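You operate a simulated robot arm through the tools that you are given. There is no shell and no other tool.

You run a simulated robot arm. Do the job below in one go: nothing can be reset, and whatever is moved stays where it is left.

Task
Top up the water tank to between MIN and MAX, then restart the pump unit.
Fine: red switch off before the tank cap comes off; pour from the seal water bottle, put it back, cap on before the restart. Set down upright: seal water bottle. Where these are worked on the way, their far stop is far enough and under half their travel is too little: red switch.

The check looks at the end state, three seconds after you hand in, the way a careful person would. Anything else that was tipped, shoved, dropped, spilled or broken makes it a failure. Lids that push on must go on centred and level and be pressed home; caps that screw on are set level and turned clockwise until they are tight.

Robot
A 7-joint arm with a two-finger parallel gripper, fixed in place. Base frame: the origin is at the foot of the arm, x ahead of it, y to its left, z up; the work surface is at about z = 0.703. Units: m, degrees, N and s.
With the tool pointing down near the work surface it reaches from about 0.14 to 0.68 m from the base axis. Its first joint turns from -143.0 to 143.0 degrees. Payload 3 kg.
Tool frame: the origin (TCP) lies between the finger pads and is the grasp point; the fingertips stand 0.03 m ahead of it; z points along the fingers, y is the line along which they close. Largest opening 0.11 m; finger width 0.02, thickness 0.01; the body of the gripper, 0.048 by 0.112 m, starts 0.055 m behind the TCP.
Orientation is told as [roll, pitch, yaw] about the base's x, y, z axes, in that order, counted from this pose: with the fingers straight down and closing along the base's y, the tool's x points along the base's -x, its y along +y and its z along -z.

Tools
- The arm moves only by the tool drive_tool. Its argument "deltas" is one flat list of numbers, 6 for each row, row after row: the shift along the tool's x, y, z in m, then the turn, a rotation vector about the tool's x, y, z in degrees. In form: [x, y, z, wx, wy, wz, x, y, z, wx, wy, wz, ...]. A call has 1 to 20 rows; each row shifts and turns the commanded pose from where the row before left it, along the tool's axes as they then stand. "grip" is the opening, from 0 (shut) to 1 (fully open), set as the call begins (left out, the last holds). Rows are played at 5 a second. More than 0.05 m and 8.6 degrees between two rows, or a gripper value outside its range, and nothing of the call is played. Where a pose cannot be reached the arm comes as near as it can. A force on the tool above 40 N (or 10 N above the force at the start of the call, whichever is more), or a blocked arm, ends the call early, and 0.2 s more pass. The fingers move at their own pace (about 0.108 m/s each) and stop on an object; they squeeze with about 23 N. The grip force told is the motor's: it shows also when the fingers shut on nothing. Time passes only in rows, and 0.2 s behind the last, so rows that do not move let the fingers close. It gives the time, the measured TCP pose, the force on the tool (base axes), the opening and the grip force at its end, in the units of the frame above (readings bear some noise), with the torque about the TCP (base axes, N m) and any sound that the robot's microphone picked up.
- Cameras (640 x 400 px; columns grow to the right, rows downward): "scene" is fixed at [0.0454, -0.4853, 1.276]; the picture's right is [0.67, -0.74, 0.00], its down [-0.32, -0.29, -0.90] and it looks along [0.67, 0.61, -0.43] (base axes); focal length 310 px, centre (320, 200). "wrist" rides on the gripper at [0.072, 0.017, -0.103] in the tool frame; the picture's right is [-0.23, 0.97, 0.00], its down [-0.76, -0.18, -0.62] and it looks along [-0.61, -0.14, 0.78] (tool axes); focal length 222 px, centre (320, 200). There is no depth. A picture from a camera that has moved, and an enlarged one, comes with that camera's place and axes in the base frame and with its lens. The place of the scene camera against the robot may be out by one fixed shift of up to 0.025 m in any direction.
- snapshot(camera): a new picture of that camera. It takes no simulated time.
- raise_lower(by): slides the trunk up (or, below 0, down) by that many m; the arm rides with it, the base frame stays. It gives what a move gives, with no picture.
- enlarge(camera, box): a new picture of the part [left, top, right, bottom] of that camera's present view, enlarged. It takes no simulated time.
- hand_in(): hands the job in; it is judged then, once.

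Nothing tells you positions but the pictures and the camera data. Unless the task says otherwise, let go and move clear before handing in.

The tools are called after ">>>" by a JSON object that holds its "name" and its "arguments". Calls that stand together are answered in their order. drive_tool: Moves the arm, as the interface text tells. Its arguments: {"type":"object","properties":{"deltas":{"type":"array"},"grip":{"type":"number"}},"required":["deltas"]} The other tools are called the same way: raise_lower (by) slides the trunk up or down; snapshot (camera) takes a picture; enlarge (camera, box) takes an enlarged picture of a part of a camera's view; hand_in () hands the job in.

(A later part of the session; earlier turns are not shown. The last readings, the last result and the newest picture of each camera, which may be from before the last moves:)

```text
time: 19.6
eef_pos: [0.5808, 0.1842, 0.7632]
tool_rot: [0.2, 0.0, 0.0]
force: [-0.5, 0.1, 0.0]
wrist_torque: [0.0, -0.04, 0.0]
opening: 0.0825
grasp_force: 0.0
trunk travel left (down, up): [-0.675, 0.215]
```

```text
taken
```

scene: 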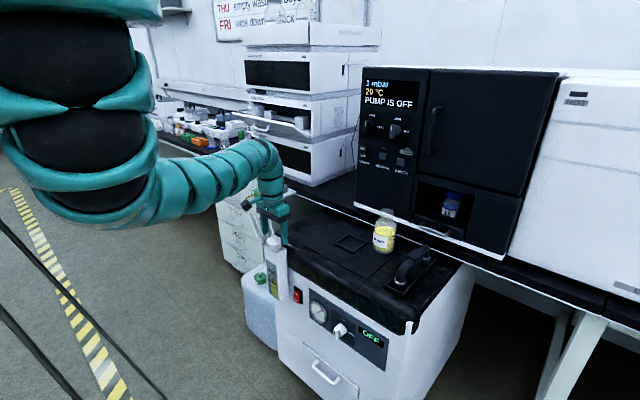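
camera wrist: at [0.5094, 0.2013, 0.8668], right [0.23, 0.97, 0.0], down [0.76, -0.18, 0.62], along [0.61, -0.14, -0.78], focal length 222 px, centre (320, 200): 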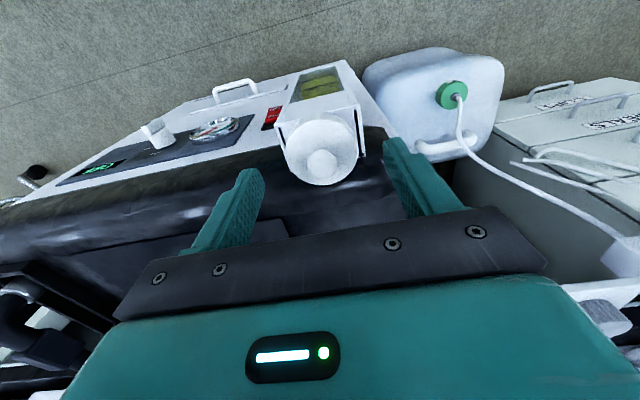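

Now at z≈0.763 right above the cap. Descending to grasp height.

>>> {"name": "drive_tool", "arguments": {"deltas": [-0.0005, 0.0017, 0.012, 0, 0, 0, 0, 0, 0.008, 0, 0, 0, 0, 0, 0.007, 0, 0, 0], "grip": 0.75}}

>>> {"name": "enlarge", "arguments": {"camera": "wrist", "box": [200, 80, 460, 240]}}

>>> {"name": "enlarge", "arguments": {"camera": "scene", "box": [250, 215, 300, 260]}}

```text
time: 20.4
eef_pos: [0.5822, 0.1859, 0.7358]
tool_rot: [0.3, 0.1, -0.1]
force: [0.2, -0.4, -0.1]
wrist_torque: [0.01, -0.02, 0.01]
opening: 0.0824
grasp_force: 0.0
trunk travel left (down, up): [-0.675, 0.215]
```

```text
2.46 times, centred on (330, 160) of wrist
camera zoom: at [0.5091, 0.2031, 0.839], right [0.23, 0.97, 0.0], down [0.76, -0.18, 0.62], along [0.61, -0.14, -0.78], focal length 547 px, centre (295, 298)
```

zoom: 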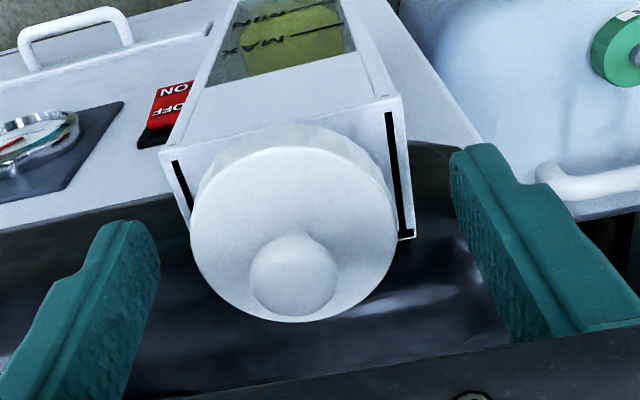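

```text
8.89 times, centred on (275, 238) of scene
camera zoom: at [0.0454, -0.4853, 1.276], right [0.67, -0.74, 0.0], down [-0.32, -0.29, -0.9], along [0.67, 0.61, -0.43], focal length 2753 px, centre (720, -133)
```

zoom: 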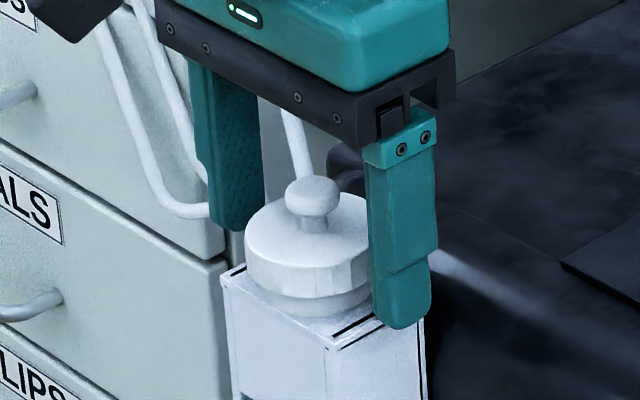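

Fingers straddle the cap evenly. Closing on the skirt now.

>>> {"name": "drive_tool", "arguments": {"deltas": [0, 0, 0, 0, 0, 0, 0, 0, 0, 0, 0, 0, 0, 0, 0, 0, 0, 0], "grip": 0}}

>>> {"name": "enlarge", "arguments": {"camera": "scene", "box": [250, 215, 300, 260]}}

>>> {"name": "enlarge", "arguments": {"camera": "wrist", "box": [200, 80, 460, 240]}}

```text
time: 21.2
eef_pos: [0.5818, 0.1862, 0.7351]
tool_rot: [0.2, 0.0, 0.0]
force: [0.2, 0.1, 1.3]
wrist_torque: [0.03, -0.02, 0.03]
opening: 0.0495
grasp_force: 22.9
trunk travel left (down, up): [-0.675, 0.215]
```

```text
8.89 times, centred on (275, 238) of scene
camera zoom: at [0.0454, -0.4853, 1.276], right [0.67, -0.74, 0.0], down [-0.32, -0.29, -0.9], along [0.67, 0.61, -0.43], focal length 2753 px, centre (720, -133)
```

zoom: 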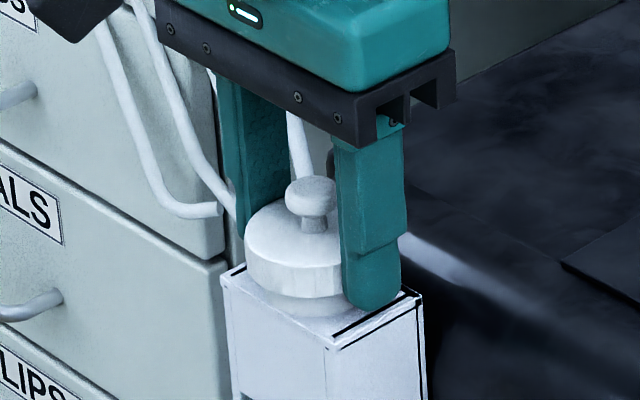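

```text
2.46 times, centred on (330, 160) of wrist
camera zoom: at [0.509, 0.2029, 0.8391], right [0.23, 0.97, 0.0], down [0.76, -0.18, 0.62], along [0.61, -0.14, -0.78], focal length 547 px, centre (295, 298)
```

zoom: 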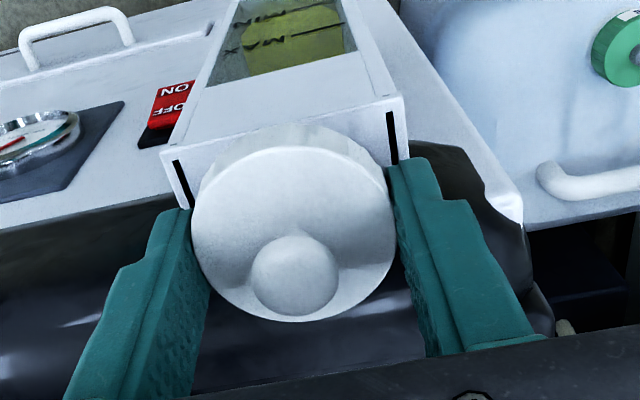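

Gripped at 0.0495 m. I'll test with a small counter-clockwise twist to see whether it is threaded.

>>> {"name": "drive_tool", "arguments": {"deltas": [0, 0, 0, 0, 0, -4, 0, 0, 0, 0, 0, -4, 0, 0, 0, 0, 0, -4], "grip": 0}}

>>> {"name": "enlarge", "arguments": {"camera": "scene", "box": [250, 215, 300, 260]}}

```text
time: 22.0
eef_pos: [0.5819, 0.1856, 0.7367]
tool_rot: [0.2, 0.0, 12.0]
force: [0.7, 0.2, -1.2]
wrist_torque: [-0.02, 0.01, 0.03]
opening: 0.0497
grasp_force: 22.6
trunk travel left (down, up): [-0.675, 0.215]
heard: snap
```

```text
8.89 times, centred on (275, 238) of scene
camera zoom: at [0.0454, -0.4853, 1.276], right [0.67, -0.74, 0.0], down [-0.32, -0.29, -0.9], along [0.67, 0.61, -0.43], focal length 2753 px, centre (720, -133)
```

zoom: 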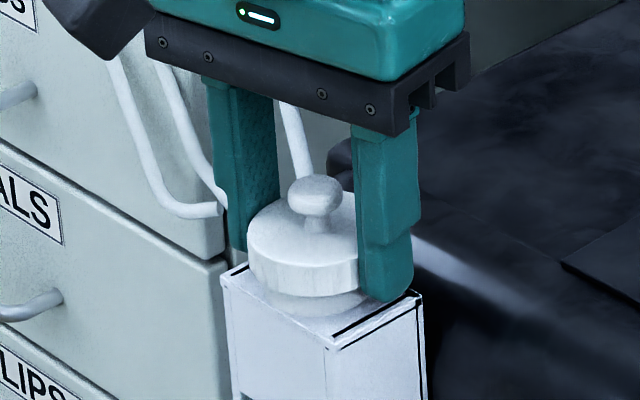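

I heard a snap: the cap came loose from its seat. I'll lift slowly and watch the force.

>>> {"name": "drive_tool", "arguments": {"deltas": [0, 0, -0.002, 0, 0, 0, 0, 0, -0.002, 0, 0, 0, 0, 0, -0.002, 0, 0, 0], "grip": 0}}

>>> {"name": "enlarge", "arguments": {"camera": "scene", "box": [250, 215, 300, 260]}}

```text
time: 22.8
eef_pos: [0.5808, 0.1878, 0.7431]
tool_rot: [0.2, -0.1, 12.0]
force: [-0.5, 0.0, 0.3]
wrist_torque: [-0.01, -0.03, 0.02]
opening: 0.0493
grasp_force: 23.2
trunk travel left (down, up): [-0.675, 0.215]
```

```text
8.89 times, centred on (275, 238) of scene
camera zoom: at [0.0454, -0.4853, 1.276], right [0.67, -0.74, 0.0], down [-0.32, -0.29, -0.9], along [0.67, 0.61, -0.43], focal length 2753 px, centre (720, -133)
```

zoom: 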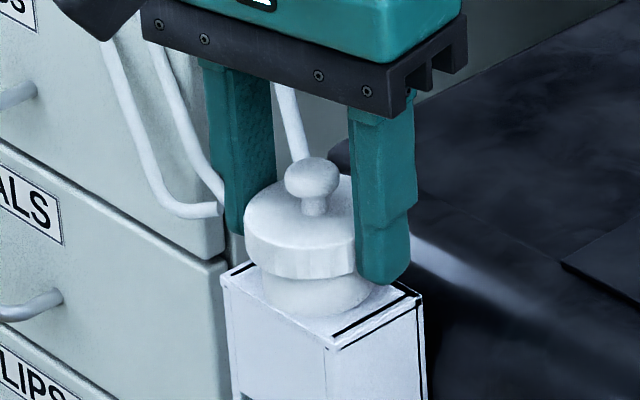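

The cap lifts freely, so it is a push-on lid (it was seated with the TCP at z≈0.7355). I'll raise it clear, undo the yaw, and carry it over the flat cart top to about (0.69, 0.09).

>>> {"name": "drive_tool", "arguments": {"deltas": [0, 0, -0.015, 0, 0, 0, 0, 0, -0.02, 0, 0, 4, 0, 0, -0.017, 0, 0, 4, 0, 0, 0, 0, 0, 4, -0.027, -0.0245, 0, 0, 0, 0, -0.027, -0.0245, 0, 0, 0, 0, -0.027, -0.0245, 0, 0, 0, 0, -0.028, -0.0245, 0, 0, 0, 0], "grip": 0}}

>>> {"name": "snapshot", "arguments": {"camera": "wrist"}}

>>> {"name": "snapshot", "arguments": {"camera": "scene"}}

>>> {"name": "enlarge", "arguments": {"camera": "scene", "box": [250, 190, 370, 270]}}

```text
time: 24.6
eef_pos: [0.6834, 0.0905, 0.7956]
tool_rot: [0.2, 0.0, 0.2]
force: [0.3, -0.5, 0.2]
wrist_torque: [0.01, 0.0, 0.03]
opening: 0.0496
grasp_force: 23.0
out of reach, approached as far as the arm can: row 8
trunk travel left (down, up): [-0.675, 0.215]
```

```text
taken
camera wrist: at [0.6107, 0.1057, 0.8983], right [0.23, 0.97, 0.0], down [0.76, -0.18, 0.62], along [0.61, -0.14, -0.78], focal length 222 px, centre (320, 200)
```

wrist: 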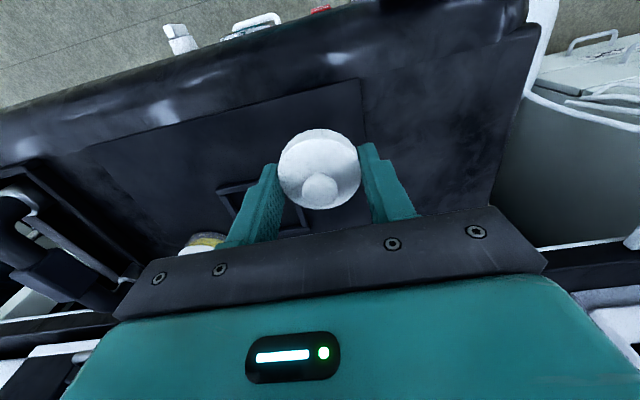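

```text
taken
```

scene: 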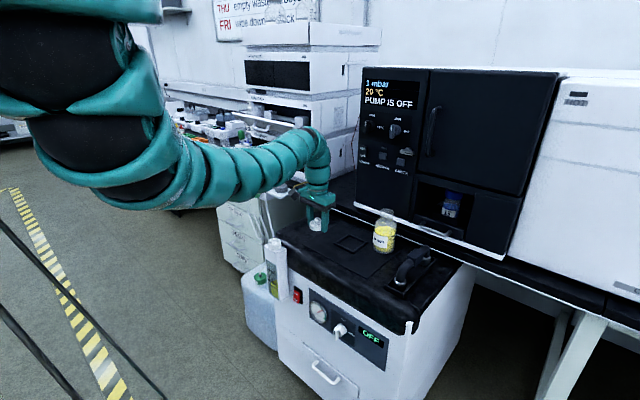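

```text
5.00 times, centred on (310, 230) of scene
camera zoom: at [0.0454, -0.4853, 1.276], right [0.67, -0.74, 0.0], down [-0.32, -0.29, -0.9], along [0.67, 0.61, -0.43], focal length 1549 px, centre (370, 50)
```

zoom: 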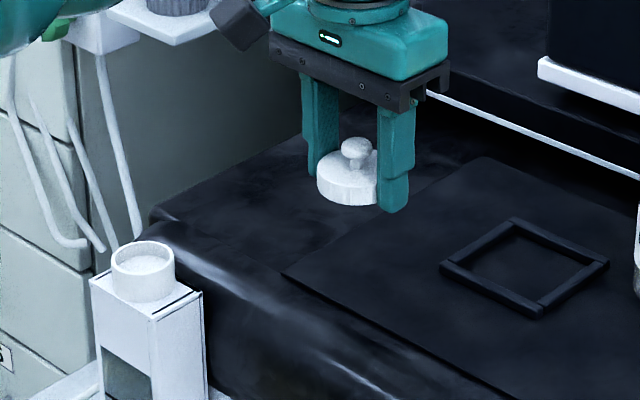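

The cap is held level, and the tank's open neck is visible. The arm is at its reach limit here, so I'll raise the tool, lower the trunk, and then set the cap down.

>>> {"name": "drive_tool", "arguments": {"deltas": [0, 0, -0.035, 0, 0, 0, 0, 0, -0.035, 0, 0, 0, 0, 0, -0.03, 0, 0, 0], "grip": 0}}

>>> {"name": "raise_lower", "arguments": {"by": -0.13}}

>>> {"name": "snapshot", "arguments": {"camera": "scene"}}

>>> {"name": "snapshot", "arguments": {"camera": "wrist"}}

```text
time: 25.4
eef_pos: [0.6832, 0.0894, 0.8933]
tool_rot: [0.2, 0.0, 0.1]
force: [1.1, 0.3, 0.2]
wrist_torque: [-0.02, 0.03, 0.05]
opening: 0.0496
grasp_force: 22.7
trunk travel left (down, up): [-0.675, 0.215]
```

```text
time: 26.9
eef_pos: [0.6837, 0.0897, 0.7651]
tool_rot: [0.2, 0.1, 0.0]
force: [0.3, 0.4, -1.2]
wrist_torque: [-0.01, 0.02, -0.01]
opening: 0.0494
grasp_force: 23.6
trunk travel left (down, up): [-0.545, 0.345]
```

```text
taken
```

scene: 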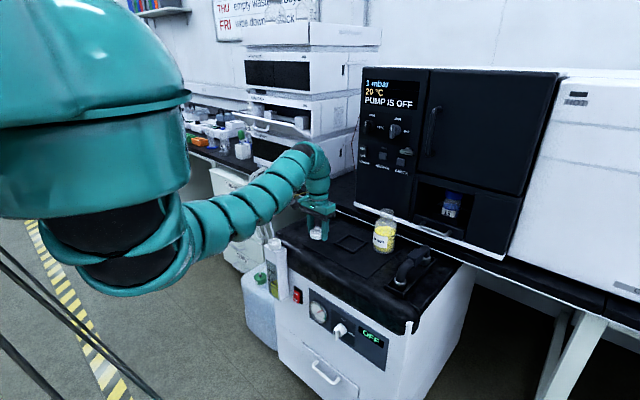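

```text
taken
camera wrist: at [0.6113, 0.1056, 0.8668], right [0.23, 0.97, 0.0], down [0.76, -0.18, 0.62], along [0.61, -0.14, -0.78], focal length 222 px, centre (320, 200)
```

wrist: 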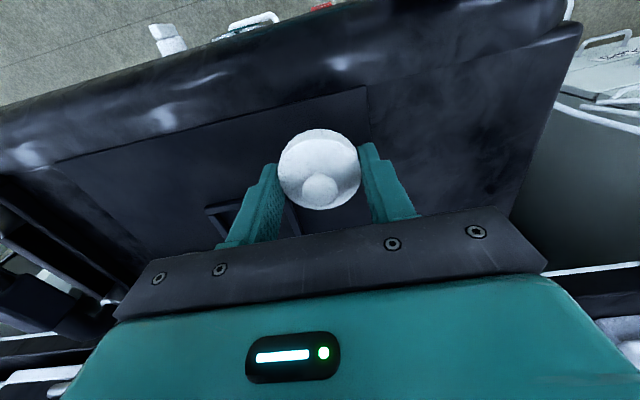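

Now lowering the cap gently towards the surface.

>>> {"name": "drive_tool", "arguments": {"deltas": [0, 0, 0.012, 0, 0, 0, 0, 0, 0.01, 0, 0, 0, 0, 0, 0.004, 0, 0, 0], "grip": 0}}

>>> {"name": "enlarge", "arguments": {"camera": "scene", "box": [285, 210, 345, 255]}}

```text
time: 27.8
eef_pos: [0.6844, 0.0889, 0.7367]
tool_rot: [0.2, 0.0, 0.1]
force: [0.7, -0.4, -0.1]
wrist_torque: [0.02, 0.01, 0.01]
opening: 0.0496
grasp_force: 22.7
trunk travel left (down, up): [-0.545, 0.345]
```

```text
8.89 times, centred on (315, 232) of scene
camera zoom: at [0.0454, -0.4853, 1.276], right [0.67, -0.74, 0.0], down [-0.32, -0.29, -0.9], along [0.67, 0.61, -0.43], focal length 2753 px, centre (364, -89)
```

zoom: 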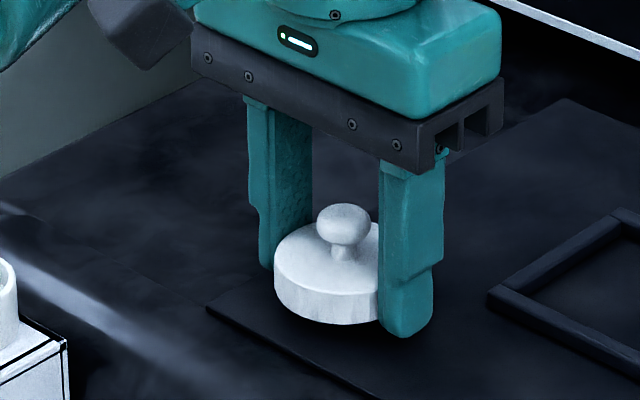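

>>> {"name": "drive_tool", "arguments": {"deltas": [0, 0, 0.0015, 0, 0, 0, 0, 0, 0.0015, 0, 0, 0], "grip": 0}}

>>> {"name": "enlarge", "arguments": {"camera": "scene", "box": [285, 210, 345, 255]}}

```text
time: 28.4
eef_pos: [0.6848, 0.0899, 0.7353]
tool_rot: [0.3, -0.1, 0.0]
force: [0.0, 0.1, -0.5]
wrist_torque: [0.01, -0.02, -0.01]
opening: 0.0496
grasp_force: 22.9
trunk travel left (down, up): [-0.545, 0.345]
```

```text
8.89 times, centred on (315, 232) of scene
camera zoom: at [0.0454, -0.4853, 1.276], right [0.67, -0.74, 0.0], down [-0.32, -0.29, -0.9], along [0.67, 0.61, -0.43], focal length 2753 px, centre (364, -89)
```

zoom: 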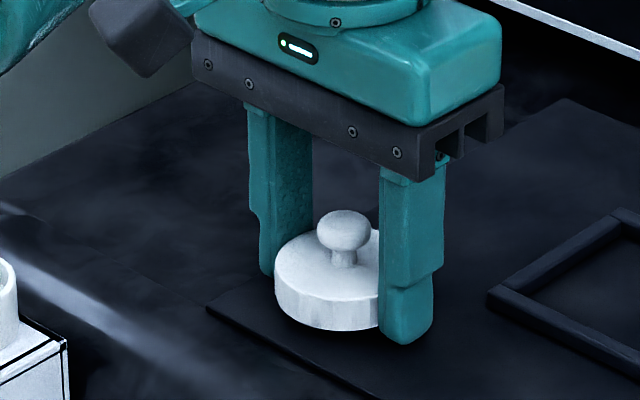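

>>> {"name": "drive_tool", "arguments": {"deltas": [0, 0, 0.001, 0, 0, 0, 0, 0, 0.001, 0, 0, 0, 0, 0, 0.001, 0, 0, 0], "grip": 0}}

>>> {"name": "enlarge", "arguments": {"camera": "scene", "box": [285, 210, 345, 255]}}

```text
time: 29.1
eef_pos: [0.6839, 0.0891, 0.733]
tool_rot: [0.3, -0.2, 0.0]
force: [0.3, -0.6, 18.1]
wrist_torque: [-0.54, 0.15, 0.02]
opening: 0.0495
grasp_force: 23.2
trunk travel left (down, up): [-0.545, 0.345]
```

```text
8.89 times, centred on (315, 232) of scene
camera zoom: at [0.0454, -0.4853, 1.276], right [0.67, -0.74, 0.0], down [-0.32, -0.29, -0.9], along [0.67, 0.61, -0.43], focal length 2753 px, centre (364, -89)
```

zoom: 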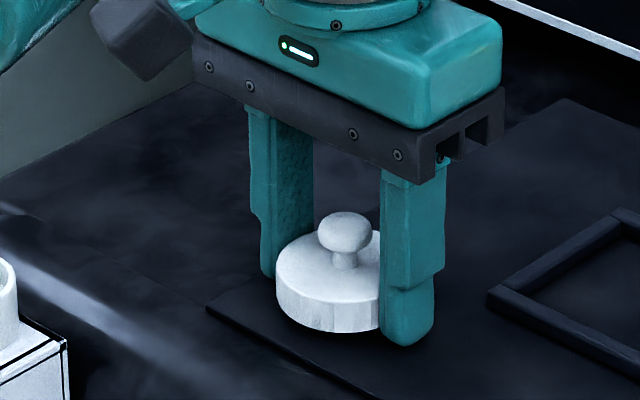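

A fingertip touches the surface (18 N) with the cap bottom a couple of millimetres above it. I'll ease up 1 mm and release.

>>> {"name": "drive_tool", "arguments": {"deltas": [0, 0, -0.001, 0, 0, 0], "grip": 0}}

>>> {"name": "drive_tool", "arguments": {"deltas": [0, 0, 0, 0, 0, 0, 0, 0, 0, 0, 0, 0], "grip": 0.75}}

>>> {"name": "enlarge", "arguments": {"camera": "scene", "box": [285, 210, 345, 255]}}

>>> {"name": "snapshot", "arguments": {"camera": "wrist"}}

```text
time: 29.6
eef_pos: [0.6848, 0.0893, 0.7329]
tool_rot: [0.2, -0.1, -0.1]
force: [7.4, 1.2, 14.3]
wrist_torque: [-0.41, -0.13, 0.18]
opening: 0.0499
grasp_force: 23.3
trunk travel left (down, up): [-0.545, 0.345]
```

```text
time: 30.1
eef_pos: [0.6825, 0.0914, 0.7335]
tool_rot: [0.2, 0.0, 0.1]
force: [-4.2, 14.7, 15.0]
wrist_torque: [-0.29, 0.12, -0.15]
opening: 0.075
grasp_force: 0.0
trunk travel left (down, up): [-0.545, 0.345]
```

```text
8.89 times, centred on (315, 232) of scene
camera zoom: at [0.0454, -0.4853, 1.276], right [0.67, -0.74, 0.0], down [-0.32, -0.29, -0.9], along [0.67, 0.61, -0.43], focal length 2753 px, centre (364, -89)
```

zoom: 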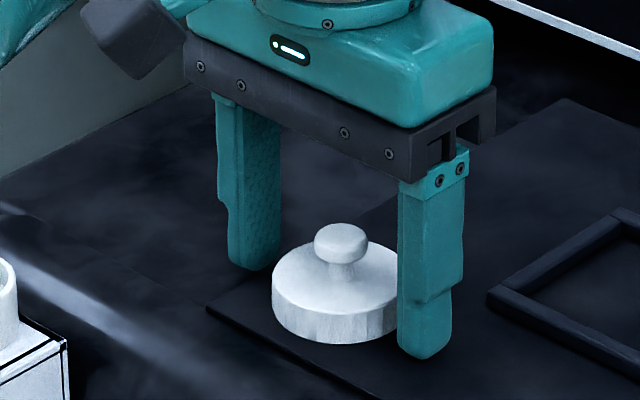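

```text
taken
camera wrist: at [0.6097, 0.1076, 0.8365], right [0.22, 0.97, 0.0], down [0.76, -0.18, 0.62], along [0.61, -0.14, -0.78], focal length 222 px, centre (320, 200)
```

wrist: 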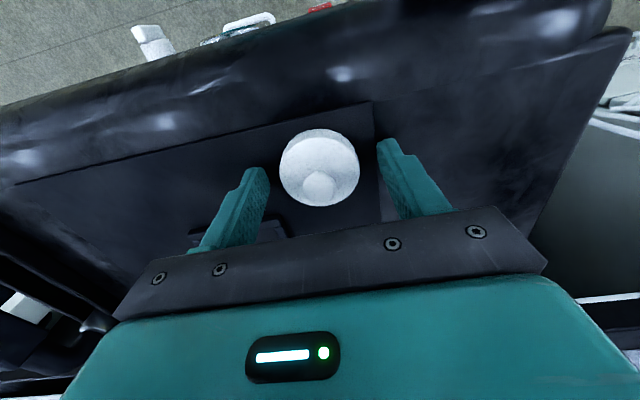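

The cap rests flat on the cart top. Rising straight up clear of it.

>>> {"name": "drive_tool", "arguments": {"deltas": [0, 0, -0.005, 0, 0, 0, 0, 0, -0.02, 0, 0, 0, 0, 0, -0.04, 0, 0, 0, 0, 0, -0.04, 0, 0, 0, 0, 0, -0.04, 0, 0, 0], "grip": 0.75}}

>>> {"name": "snapshot", "arguments": {"camera": "wrist"}}

>>> {"name": "enlarge", "arguments": {"camera": "scene", "box": [255, 190, 435, 300]}}

```text
time: 31.4
eef_pos: [0.6801, 0.0873, 0.835]
tool_rot: [0.2, -0.3, 0.0]
force: [-0.1, -0.5, -1.2]
wrist_torque: [-0.01, 0.02, 0.0]
opening: 0.0827
grasp_force: 0.0
out of reach, approached as far as the arm can: row 4, 5
trunk travel left (down, up): [-0.545, 0.345]
```

```text
taken
camera wrist: at [0.6067, 0.1034, 0.9378], right [0.23, 0.97, 0.01], down [0.76, -0.18, 0.63], along [0.61, -0.14, -0.78], focal length 222 px, centre (320, 200)
```

wrist: 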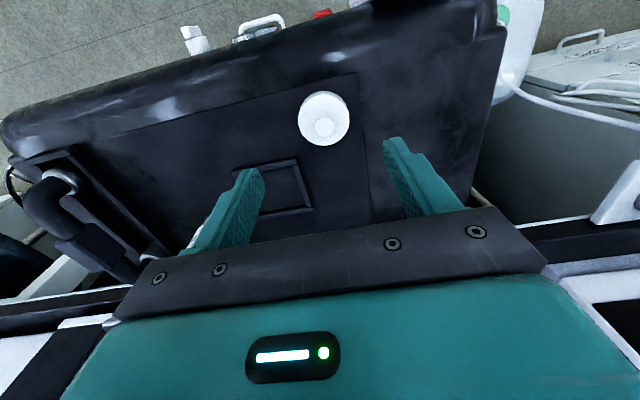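

```text
3.56 times, centred on (345, 245) of scene
camera zoom: at [0.0454, -0.4853, 1.276], right [0.67, -0.74, 0.0], down [-0.32, -0.29, -0.9], along [0.67, 0.61, -0.43], focal length 1101 px, centre (231, 40)
```

zoom: 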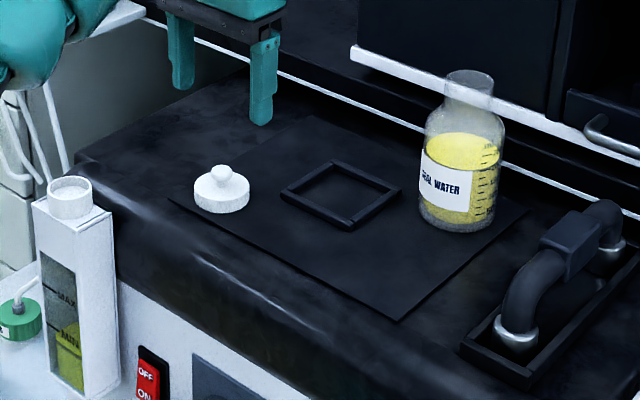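

The cap now sits at about (0.68, 0.09) on the cart top, and the tank is open. Next is the bottle, so I'll raise the trunk for room, then tilt the tool forward and move towards y≈-0.08 for a clear view.

>>> {"name": "raise_lower", "arguments": {"by": 0.23}}

>>> {"name": "drive_tool", "arguments": {"deltas": [0, 0, 0.04, 0, 0, 0, 0, 0, 0.04, 0, 0, 0, 0, -0.02, 0.04, 0, 0, 0, 0, -0.035, 0.03, 0, 0, 0, 0, -0.04, 0, 0, 0, 0, 0, -0.04, 0, 0, 0, 0, 0, -0.033, 0, 0, 0, 0], "grip": 1}}

>>> {"name": "snapshot", "arguments": {"camera": "scene"}}

>>> {"name": "snapshot", "arguments": {"camera": "wrist"}}

```text
time: 33.8
eef_pos: [0.6795, 0.088, 1.0644]
tool_rot: [0.3, -0.2, 0.0]
force: [-0.3, 0.5, 0.0]
wrist_torque: [0.02, 0.02, -0.02]
opening: 0.0823
grasp_force: 0.0
trunk travel left (down, up): [-0.775, 0.115]
```

```text
time: 35.4
eef_pos: [0.6824, -0.0797, 0.9128]
tool_rot: [0.3, -0.3, 0.0]
force: [0.5, 0.7, 0.3]
wrist_torque: [0.01, 0.0, -0.01]
opening: 0.1098
grasp_force: 0.2
trunk travel left (down, up): [-0.775, 0.115]
```

```text
taken
```

scene: 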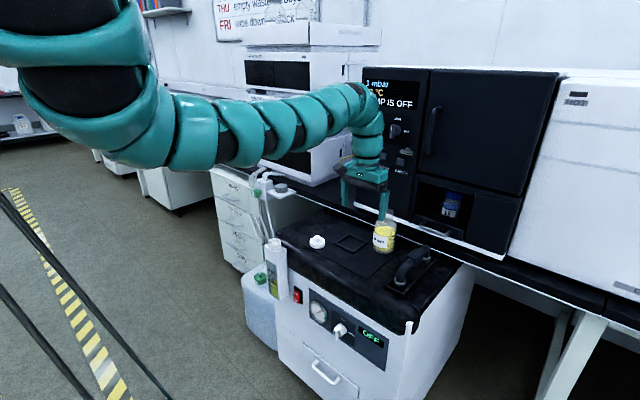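

```text
taken
camera wrist: at [0.608, -0.0643, 1.0166], right [0.23, 0.97, 0.01], down [0.76, -0.18, 0.63], along [0.61, -0.14, -0.78], focal length 222 px, centre (320, 200)
```

wrist: 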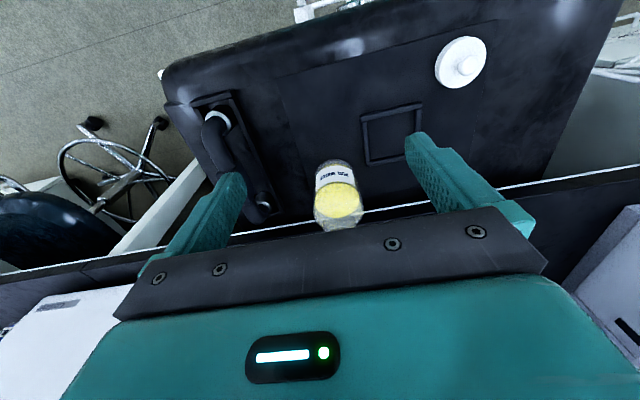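

The bottle is now clearly visible from above. Zooming in on it for triangulation.

>>> {"name": "enlarge", "arguments": {"camera": "wrist", "box": [280, 140, 400, 240]}}

>>> {"name": "enlarge", "arguments": {"camera": "scene", "box": [330, 150, 430, 260]}}

```text
4.00 times, centred on (340, 190) of wrist
camera zoom: at [0.608, -0.0643, 1.0166], right [0.23, 0.97, 0.01], down [0.76, -0.18, 0.63], along [0.61, -0.14, -0.78], focal length 888 px, centre (240, 240)
```

zoom: 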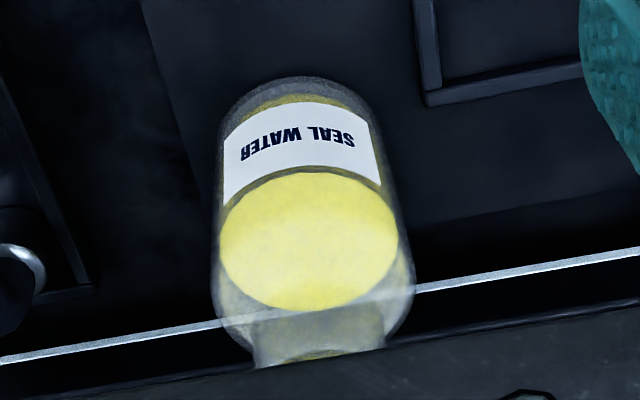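

```text
3.64 times, centred on (380, 205) of scene
camera zoom: at [0.0454, -0.4853, 1.276], right [0.67, -0.74, 0.0], down [-0.32, -0.29, -0.9], along [0.67, 0.61, -0.43], focal length 1126 px, centre (102, 182)
```

zoom: 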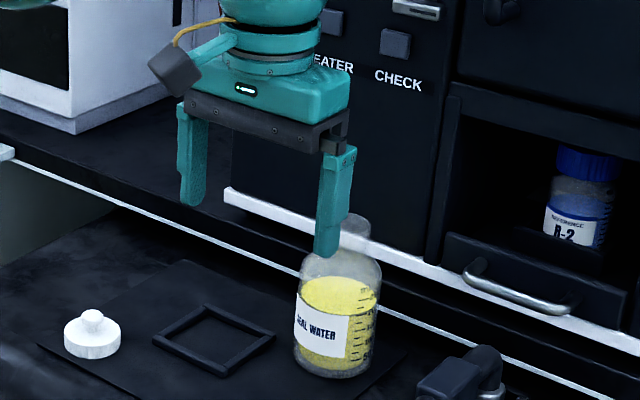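

The bottle axis is at about (0.806, -0.084), radius ≈ 0.035, its mouth at z≈0.836 and liquid at z≈0.770. I'll tilt the tool forward 60° here, then lower the trunk to grasp height with the bottle still ahead.

>>> {"name": "drive_tool", "arguments": {"deltas": [0.0056, -0.0011, 0.0032, 0, -7.5, 0, 0.006, -0.0011, 0.0025, 0, -7.5, 0, 0.0062, -0.0011, 0.0017, 0, -7.5, 0, 0.0064, -0.0011, 0.0008, 0, -7.5, 0, 0, 0, 0, 0, -7.5, 0, 0, 0, 0, 0, -7.5, 0, 0, 0, 0, 0, -7.5, 0, 0, 0, 0, 0, -7.3, 0], "grip": 1}}

>>> {"name": "snapshot", "arguments": {"camera": "wrist"}}

>>> {"name": "enlarge", "arguments": {"camera": "scene", "box": [270, 120, 430, 260]}}

```text
time: 37.2
eef_pos: [0.735, -0.0726, 0.8691]
tool_rot: [0.7, -59.8, -0.4]
force: [0.7, -0.2, 0.4]
wrist_torque: [0.02, 0.02, -0.01]
opening: 0.1101
grasp_force: 0.0
out of reach, approached as far as the arm can: row 2, 3, 4, 5, 6, 8
trunk travel left (down, up): [-0.775, 0.115]
```

```text
taken
camera wrist: at [0.608, -0.0563, 0.8589], right [0.11, 0.97, 0.2], down [-0.15, -0.18, 0.97], along [0.98, -0.14, 0.13], focal length 222 px, centre (320, 200)
```

wrist: 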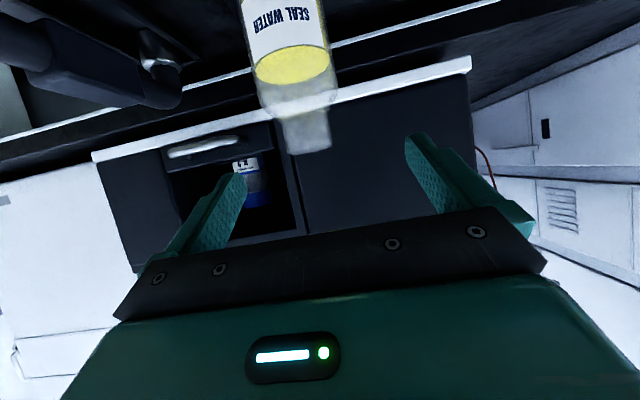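

```text
2.86 times, centred on (350, 190) of scene
camera zoom: at [0.0454, -0.4853, 1.276], right [0.67, -0.74, 0.0], down [-0.32, -0.29, -0.9], along [0.67, 0.61, -0.43], focal length 885 px, centre (234, 229)
```

zoom: 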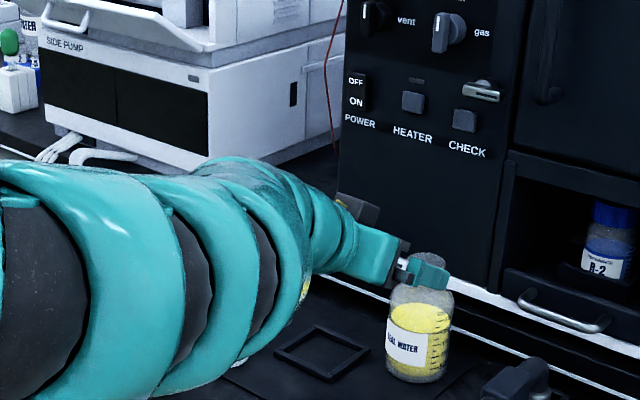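

The arm drifted toward the bottle at its reach limit but is not touching it. I'll back off and down in small steps while watching where it ends up.

>>> {"name": "drive_tool", "arguments": {"deltas": [0.0277, -0.0037, -0.0013, 0, 0, 0, 0.0277, -0.0037, -0.0013, 0, 0, 0], "grip": 1}}

```text
time: 37.8
eef_pos: [0.7279, -0.0818, 0.8274]
tool_rot: [0.4, -59.8, -0.4]
force: [0.8, -0.8, 0.2]
wrist_torque: [-0.01, -0.02, -0.02]
opening: 0.1099
grasp_force: 0.1
out of reach, approached as far as the arm can: row 1, 2
trunk travel left (down, up): [-0.775, 0.115]
```

>>> {"name": "drive_tool", "arguments": {"deltas": [0.0277, 0, -0.0013, 0, 0, 0, 0.0277, 0, -0.0013, 0, 0, 0], "grip": 1}}

>>> {"name": "enlarge", "arguments": {"camera": "scene", "box": [270, 120, 430, 260]}}

>>> {"name": "snapshot", "arguments": {"camera": "wrist"}}

```text
time: 38.4
eef_pos: [0.6971, -0.0816, 0.7829]
tool_rot: [0.8, -60.1, -0.7]
force: [-0.4, 0.0, 0.0]
wrist_torque: [0.04, -0.03, -0.01]
opening: 0.1101
grasp_force: 0.1
trunk travel left (down, up): [-0.775, 0.115]
```

```text
2.86 times, centred on (350, 190) of scene
camera zoom: at [0.0454, -0.4853, 1.276], right [0.67, -0.74, 0.0], down [-0.32, -0.29, -0.9], along [0.67, 0.61, -0.43], focal length 885 px, centre (234, 229)
```

zoom: 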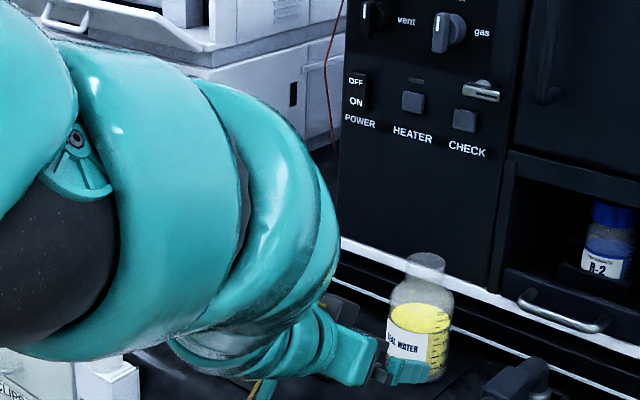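

```text
taken
camera wrist: at [0.572, -0.0652, 0.7719], right [0.11, 0.97, 0.2], down [-0.16, -0.18, 0.97], along [0.98, -0.14, 0.14], focal length 222 px, centre (320, 200)
```

wrist: 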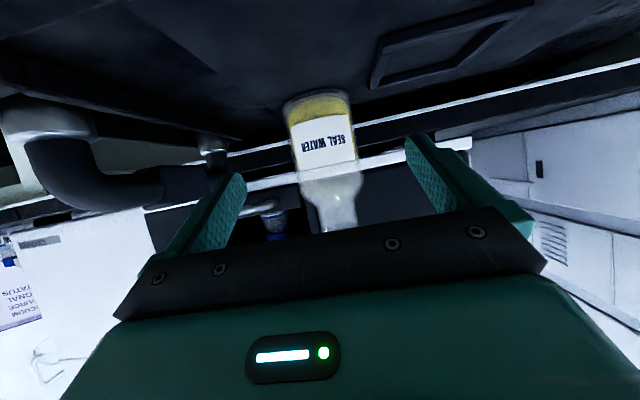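

The arm now reaches θ≈60° at (0.697, -0.082, 0.783), in front of the bottle. Zooming in to check the bottle's alignment.

>>> {"name": "enlarge", "arguments": {"camera": "wrist", "box": [220, 70, 440, 240]}}

```text
2.35 times, centred on (330, 155) of wrist
camera zoom: at [0.572, -0.0652, 0.7719], right [0.11, 0.97, 0.2], down [-0.16, -0.18, 0.97], along [0.98, -0.14, 0.14], focal length 523 px, centre (296, 306)
```

zoom: 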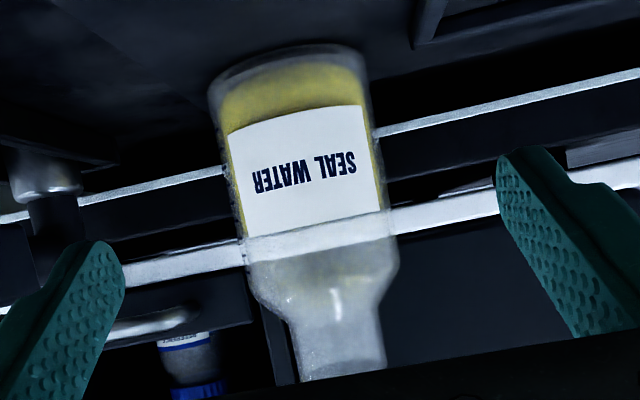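

Aligned within about 1 mm in y. I'll drop to z≈0.757 and slide forward so the fingers straddle the bottle body.

>>> {"name": "drive_tool", "arguments": {"deltas": [0.0225, -0.0008, 0.013, 0.2, 0, -0.35, -0.0125, 0, 0.0217, 0, 0, 0, -0.0125, 0, 0.0217, 0, 0, 0], "grip": 1}}

>>> {"name": "enlarge", "arguments": {"camera": "scene", "box": [310, 170, 430, 270]}}

>>> {"name": "snapshot", "arguments": {"camera": "wrist"}}

```text
time: 39.2
eef_pos: [0.7467, -0.0797, 0.7566]
tool_rot: [-0.3, -60.0, 0.2]
force: [-0.4, 0.2, 0.2]
wrist_torque: [-0.02, 0.01, 0.01]
opening: 0.11
grasp_force: 0.1
trunk travel left (down, up): [-0.775, 0.115]
```

```text
4.00 times, centred on (370, 220) of scene
camera zoom: at [0.0454, -0.4853, 1.276], right [0.67, -0.74, 0.0], down [-0.32, -0.29, -0.9], along [0.67, 0.61, -0.43], focal length 1239 px, centre (120, 120)
```

zoom: 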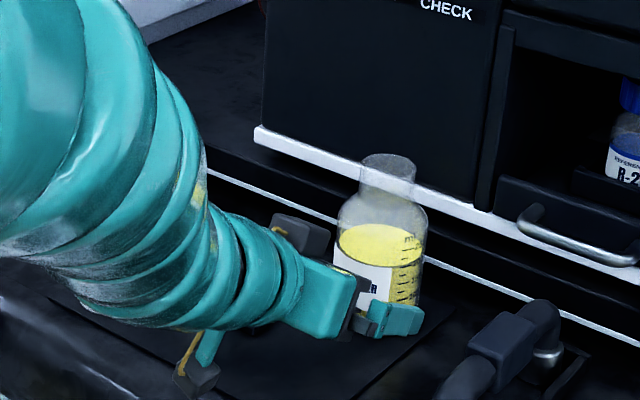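

```text
taken
camera wrist: at [0.6219, -0.0635, 0.7457], right [0.11, 0.97, 0.2], down [-0.16, -0.18, 0.97], along [0.98, -0.14, 0.14], focal length 222 px, centre (320, 200)
```

wrist: 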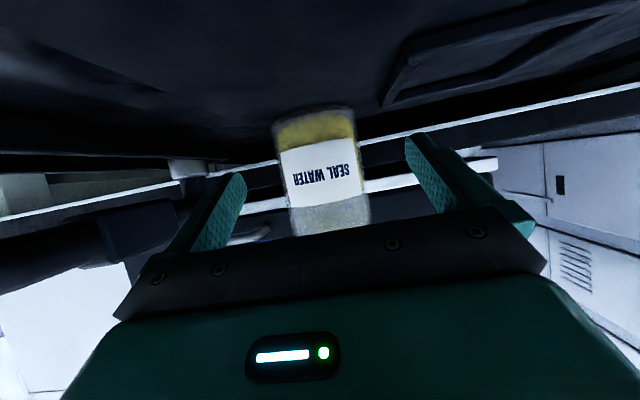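

Fingers are level with the bottle's sides with clearance. Advancing the remaining ~0.055 m.

>>> {"name": "drive_tool", "arguments": {"deltas": [-0.011, -0.001, 0.019, 0, 0, 0, -0.011, -0.001, 0.019, 0, 0, 0, -0.006, 0, 0.0104, 0, 0, 0], "grip": 1}}

>>> {"name": "enlarge", "arguments": {"camera": "scene", "box": [310, 170, 430, 270]}}

>>> {"name": "snapshot", "arguments": {"camera": "wrist"}}

```text
time: 40.0
eef_pos: [0.8036, -0.0817, 0.7582]
tool_rot: [-0.3, -60.1, 0.3]
force: [0.1, 0.5, 0.7]
wrist_torque: [0.01, -0.01, -0.03]
opening: 0.1098
grasp_force: 0.0
trunk travel left (down, up): [-0.775, 0.115]
```

```text
4.00 times, centred on (370, 220) of scene
camera zoom: at [0.0454, -0.4853, 1.276], right [0.67, -0.74, 0.0], down [-0.32, -0.29, -0.9], along [0.67, 0.61, -0.43], focal length 1239 px, centre (120, 120)
```

zoom: 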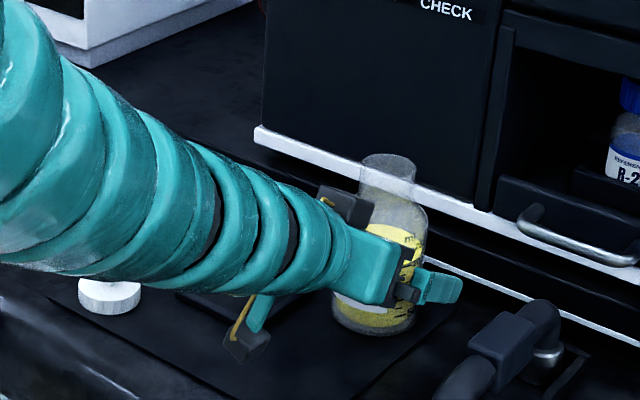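

```text
taken
camera wrist: at [0.6775, -0.0653, 0.7465], right [0.11, 0.97, 0.2], down [-0.16, -0.18, 0.97], along [0.98, -0.14, 0.14], focal length 222 px, centre (320, 200)
```

wrist: 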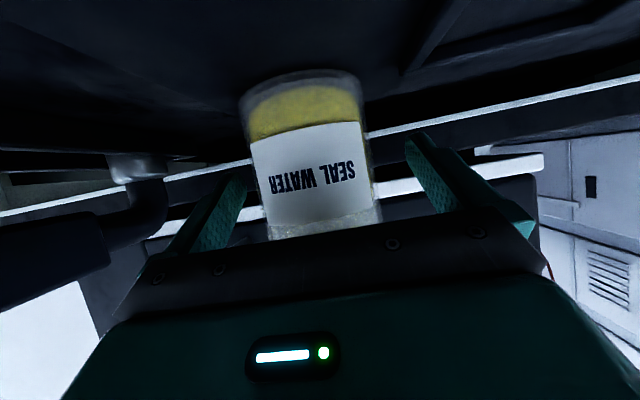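

The fingers straddle the bottle centrally (TCP y≈-0.082). Closing the gripper.

>>> {"name": "drive_tool", "arguments": {"deltas": [0, 0, 0, 0, 0, 0, 0, 0, 0, 0, 0, 0, 0, 0, 0, 0, 0, 0], "grip": 0}}

>>> {"name": "enlarge", "arguments": {"camera": "scene", "box": [310, 170, 430, 270]}}

>>> {"name": "snapshot", "arguments": {"camera": "wrist"}}

```text
time: 40.8
eef_pos: [0.8029, -0.0828, 0.7569]
tool_rot: [-0.2, -60.1, 0.3]
force: [1.3, -1.2, 0.6]
wrist_torque: [0.04, -0.14, -0.08]
opening: 0.0694
grasp_force: 23.4
trunk travel left (down, up): [-0.775, 0.115]
```

```text
4.00 times, centred on (370, 220) of scene
camera zoom: at [0.0454, -0.4853, 1.276], right [0.67, -0.74, 0.0], down [-0.32, -0.29, -0.9], along [0.67, 0.61, -0.43], focal length 1239 px, centre (120, 120)
```

zoom: 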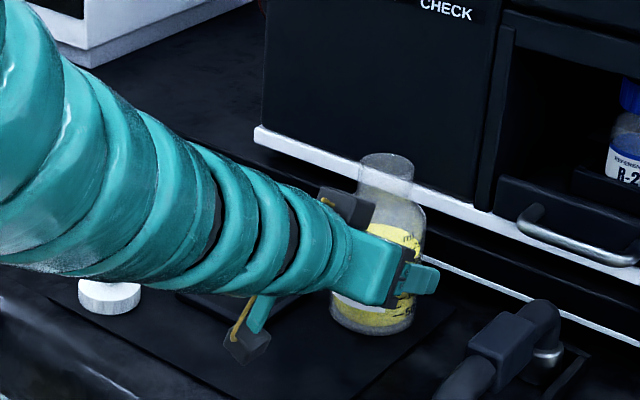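

```text
taken
camera wrist: at [0.6773, -0.066, 0.7463], right [0.11, 0.97, 0.2], down [-0.16, -0.18, 0.97], along [0.98, -0.14, 0.14], focal length 222 px, centre (320, 200)
```

wrist: 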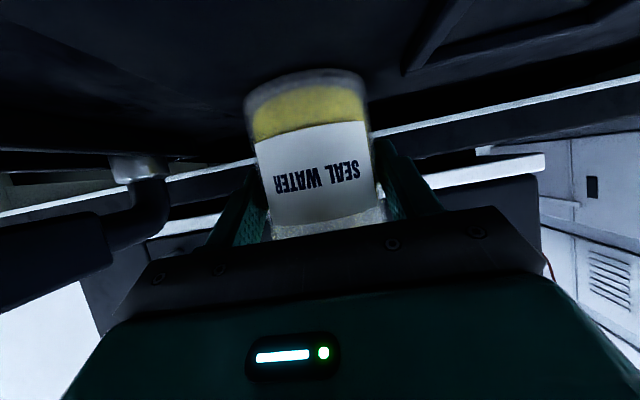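

Gripped at 0.0694 m with the TCP at (0.803, -0.083, 0.757), which I'll use for the return. First a small test lift.

>>> {"name": "drive_tool", "arguments": {"deltas": [-0.0043, 0, -0.0025, 0, 0, 0, -0.0087, 0, -0.005, 0, 0, 0, 0, 0, 0, 0, 0, 0], "grip": 0}}

>>> {"name": "enlarge", "arguments": {"camera": "scene", "box": [310, 170, 430, 270]}}

```text
time: 41.6
eef_pos: [0.8035, -0.0817, 0.7725]
tool_rot: [-0.2, -60.0, 0.3]
force: [0.1, 0.1, -4.0]
wrist_torque: [-0.05, -0.01, -0.02]
opening: 0.0694
grasp_force: 22.7
trunk travel left (down, up): [-0.775, 0.115]
```

```text
4.00 times, centred on (370, 220) of scene
camera zoom: at [0.0454, -0.4853, 1.276], right [0.67, -0.74, 0.0], down [-0.32, -0.29, -0.9], along [0.67, 0.61, -0.43], focal length 1239 px, centre (120, 120)
```

zoom: 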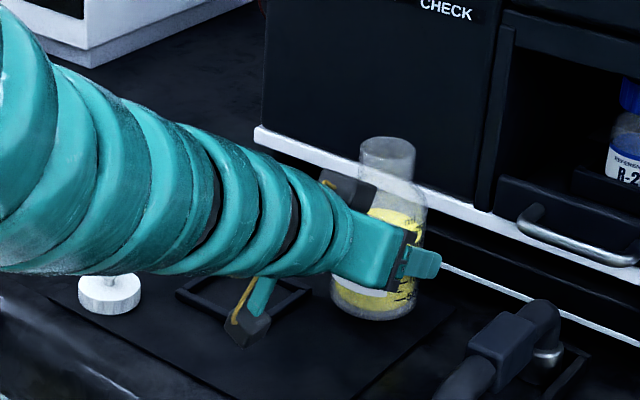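

The bottle lifts cleanly (about 4 N, no slip). I'll raise the trunk to clear the cap and frame, then carry the bottle towards the tank, still upright.

>>> {"name": "raise_lower", "arguments": {"by": 0.08}}

>>> {"name": "drive_tool", "arguments": {"deltas": [0.0183, 0.0215, -0.0188, 0, 0, 0, 0.0183, 0.0215, -0.0188, 0, 0, 0, 0.0183, 0.0215, -0.0188, 0, 0, 0, 0.0183, 0.0215, -0.0188, 0, 0, 0], "grip": 0}}

>>> {"name": "snapshot", "arguments": {"camera": "scene"}}

>>> {"name": "snapshot", "arguments": {"camera": "wrist"}}

```text
time: 42.7
eef_pos: [0.8029, -0.0817, 0.8516]
tool_rot: [-0.3, -60.1, 0.2]
force: [0.1, -0.6, -3.4]
wrist_torque: [0.02, 0.0, 0.0]
opening: 0.0693
grasp_force: 23.0
trunk travel left (down, up): [-0.855, 0.035]
```

```text
time: 43.7
eef_pos: [0.6993, 0.0049, 0.8269]
tool_rot: [-0.2, -60.1, 0.2]
force: [1.0, -1.3, -4.1]
wrist_torque: [0.01, 0.04, 0.02]
opening: 0.069
grasp_force: 22.9
trunk travel left (down, up): [-0.855, 0.035]
```

```text
taken
```

scene: 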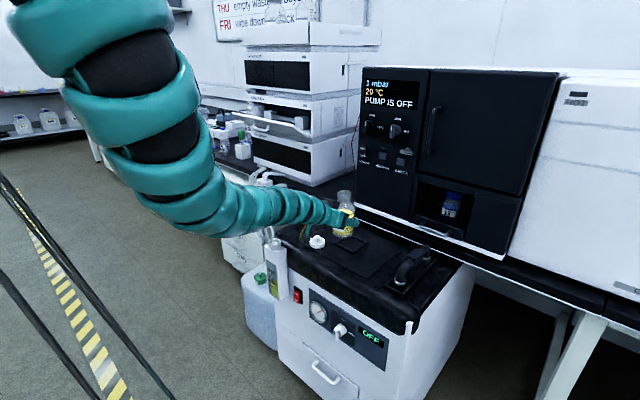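

```text
taken
camera wrist: at [0.5744, 0.0216, 0.8159], right [0.11, 0.97, 0.2], down [-0.16, -0.18, 0.97], along [0.98, -0.14, 0.14], focal length 222 px, centre (320, 200)
```

wrist: 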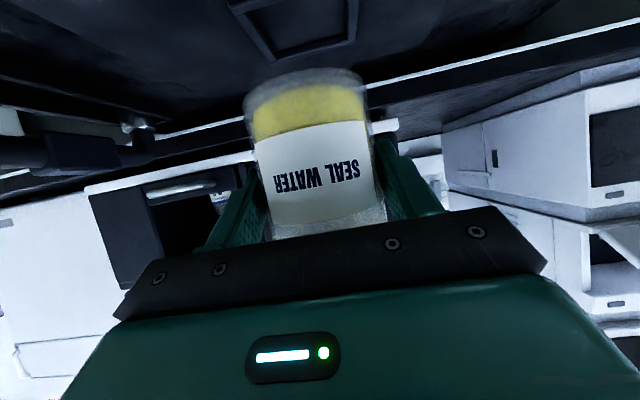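

Continuing towards the tank, still upright and clear of the cap.

>>> {"name": "drive_tool", "arguments": {"deltas": [0.0183, 0.0215, -0.0188, 0, 0, 0, 0.0183, 0.0215, -0.0188, 0, 0, 0, 0.0183, 0.0215, -0.0188, 0, 0, 0, 0.0183, 0.0215, -0.0188, 0, 0, 0], "grip": 0}}

>>> {"name": "snapshot", "arguments": {"camera": "scene"}}

>>> {"name": "enlarge", "arguments": {"camera": "scene", "box": [240, 180, 360, 280]}}

>>> {"name": "snapshot", "arguments": {"camera": "wrist"}}

```text
time: 44.7
eef_pos: [0.5999, 0.0903, 0.8009]
tool_rot: [-0.3, -60.1, 0.3]
force: [-0.1, 0.2, -3.9]
wrist_torque: [0.0, 0.06, -0.02]
opening: 0.0694
grasp_force: 22.9
trunk travel left (down, up): [-0.855, 0.035]
```

```text
taken
```

scene: 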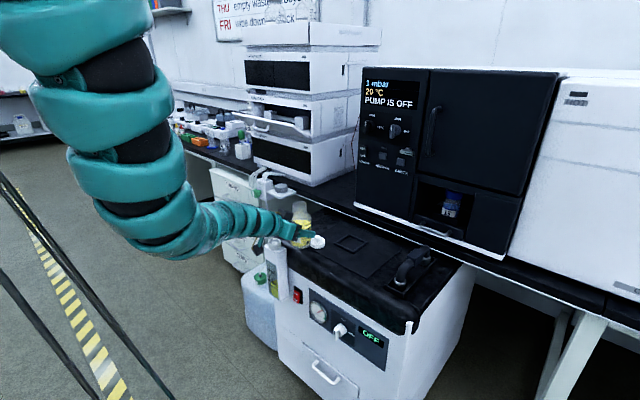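

```text
4.00 times, centred on (300, 230) of scene
camera zoom: at [0.0454, -0.4853, 1.276], right [0.67, -0.74, 0.0], down [-0.32, -0.29, -0.9], along [0.67, 0.61, -0.43], focal length 1239 px, centre (400, 80)
```

zoom: 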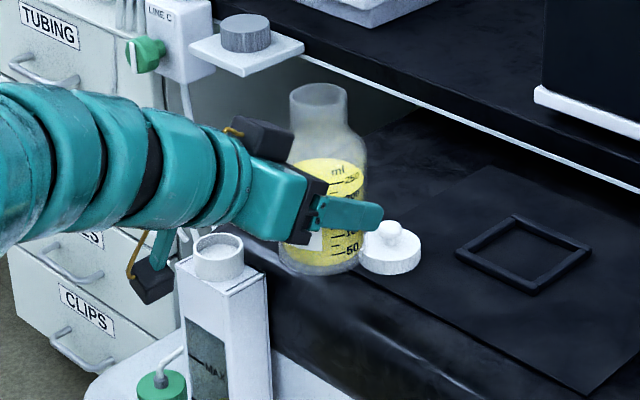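

```text
taken
camera wrist: at [0.4736, 0.1056, 0.7894], right [0.11, 0.97, 0.19], down [-0.16, -0.17, 0.97], along [0.98, -0.14, 0.14], focal length 222 px, centre (320, 200)
```

wrist: 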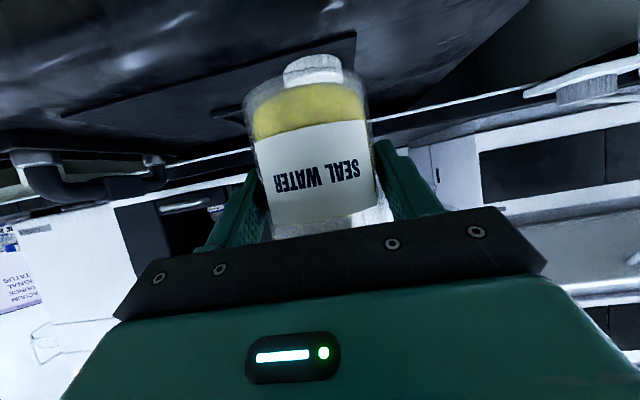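

The bottle is upright at (0.60, 0.09, 0.80). I plan to stand it in front of the tank and tip it forward (+x), so the bottle stays clear of the cart lid. First I'll move to (0.50, 0.186, 0.80), still upright.

>>> {"name": "drive_tool", "arguments": {"deltas": [0.0125, 0.0239, -0.0217, 0, 0, 0, 0.0125, 0.0239, -0.0217, 0, 0, 0, 0.0125, 0.0239, -0.0217, 0, 0, 0, 0.0125, 0.0239, -0.0217, 0, 0, 0], "grip": 0}}

>>> {"name": "snapshot", "arguments": {"camera": "scene"}}

>>> {"name": "snapshot", "arguments": {"camera": "wrist"}}

```text
time: 45.7
eef_pos: [0.4997, 0.1849, 0.8007]
tool_rot: [-0.2, -60.1, 0.3]
force: [0.7, 0.5, -3.6]
wrist_torque: [-0.02, 0.02, 0.0]
opening: 0.0695
grasp_force: 22.8
trunk travel left (down, up): [-0.855, 0.035]
```

```text
taken
```

scene: 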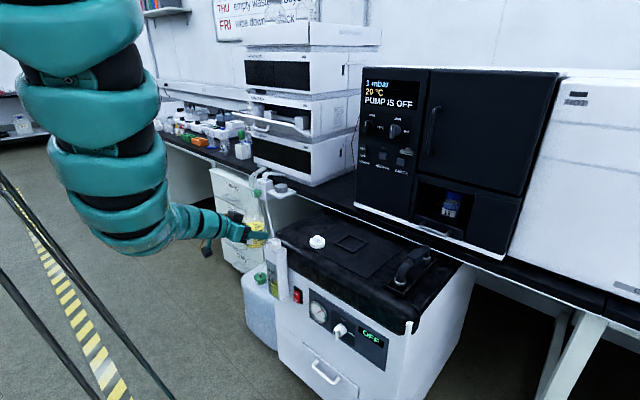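

```text
taken
camera wrist: at [0.3738, 0.2015, 0.7892], right [0.11, 0.97, 0.19], down [-0.16, -0.18, 0.97], along [0.98, -0.14, 0.14], focal length 222 px, centre (320, 200)
```

wrist: 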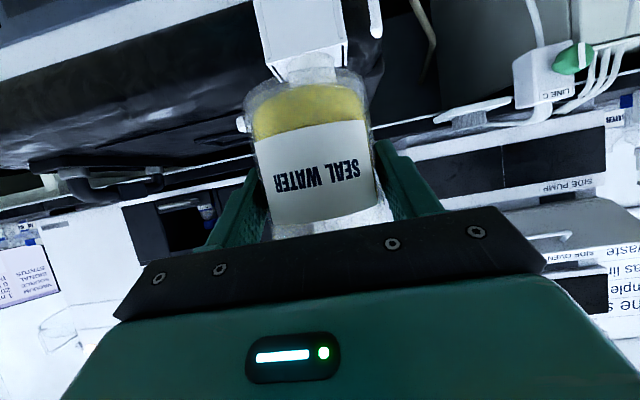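

No reach flags. Now I begin tipping forward: 24° first with the TCP held in place, well below pouring angle.

>>> {"name": "drive_tool", "arguments": {"deltas": [0, 0, 0, 0, 6, 0, 0, 0, 0, 0, 6, 0, 0, 0, 0, 0, 6, 0, 0, 0, 0, 0, 6, 0], "grip": 0}}

>>> {"name": "enlarge", "arguments": {"camera": "scene", "box": [200, 180, 330, 290]}}

>>> {"name": "snapshot", "arguments": {"camera": "wrist"}}

```text
time: 46.7
eef_pos: [0.4995, 0.1849, 0.7998]
tool_rot: [-0.1, -35.9, 0.2]
force: [-0.4, 0.3, -4.4]
wrist_torque: [-0.02, -0.01, 0.02]
opening: 0.0694
grasp_force: 23.0
trunk travel left (down, up): [-0.855, 0.035]
```

```text
3.64 times, centred on (265, 235) of scene
camera zoom: at [0.0454, -0.4853, 1.276], right [0.67, -0.74, 0.0], down [-0.32, -0.29, -0.9], along [0.67, 0.61, -0.43], focal length 1126 px, centre (520, 73)
```

zoom: 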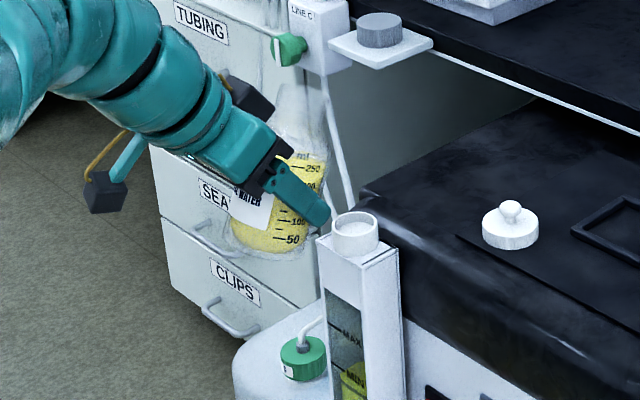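

```text
taken
camera wrist: at [0.3804, 0.2014, 0.8407], right [0.18, 0.97, 0.13], down [0.25, -0.17, 0.95], along [0.95, -0.14, -0.28], focal length 222 px, centre (320, 200)
```

wrist: 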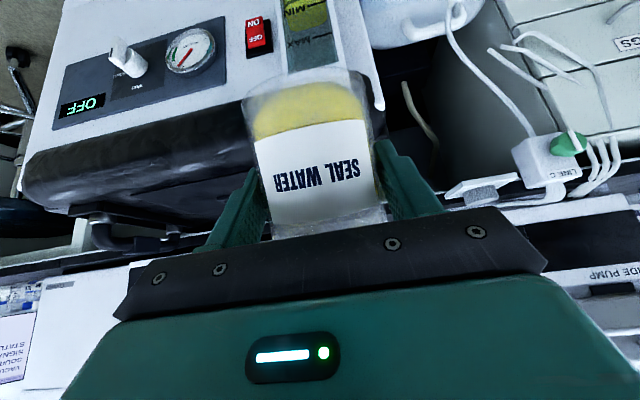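

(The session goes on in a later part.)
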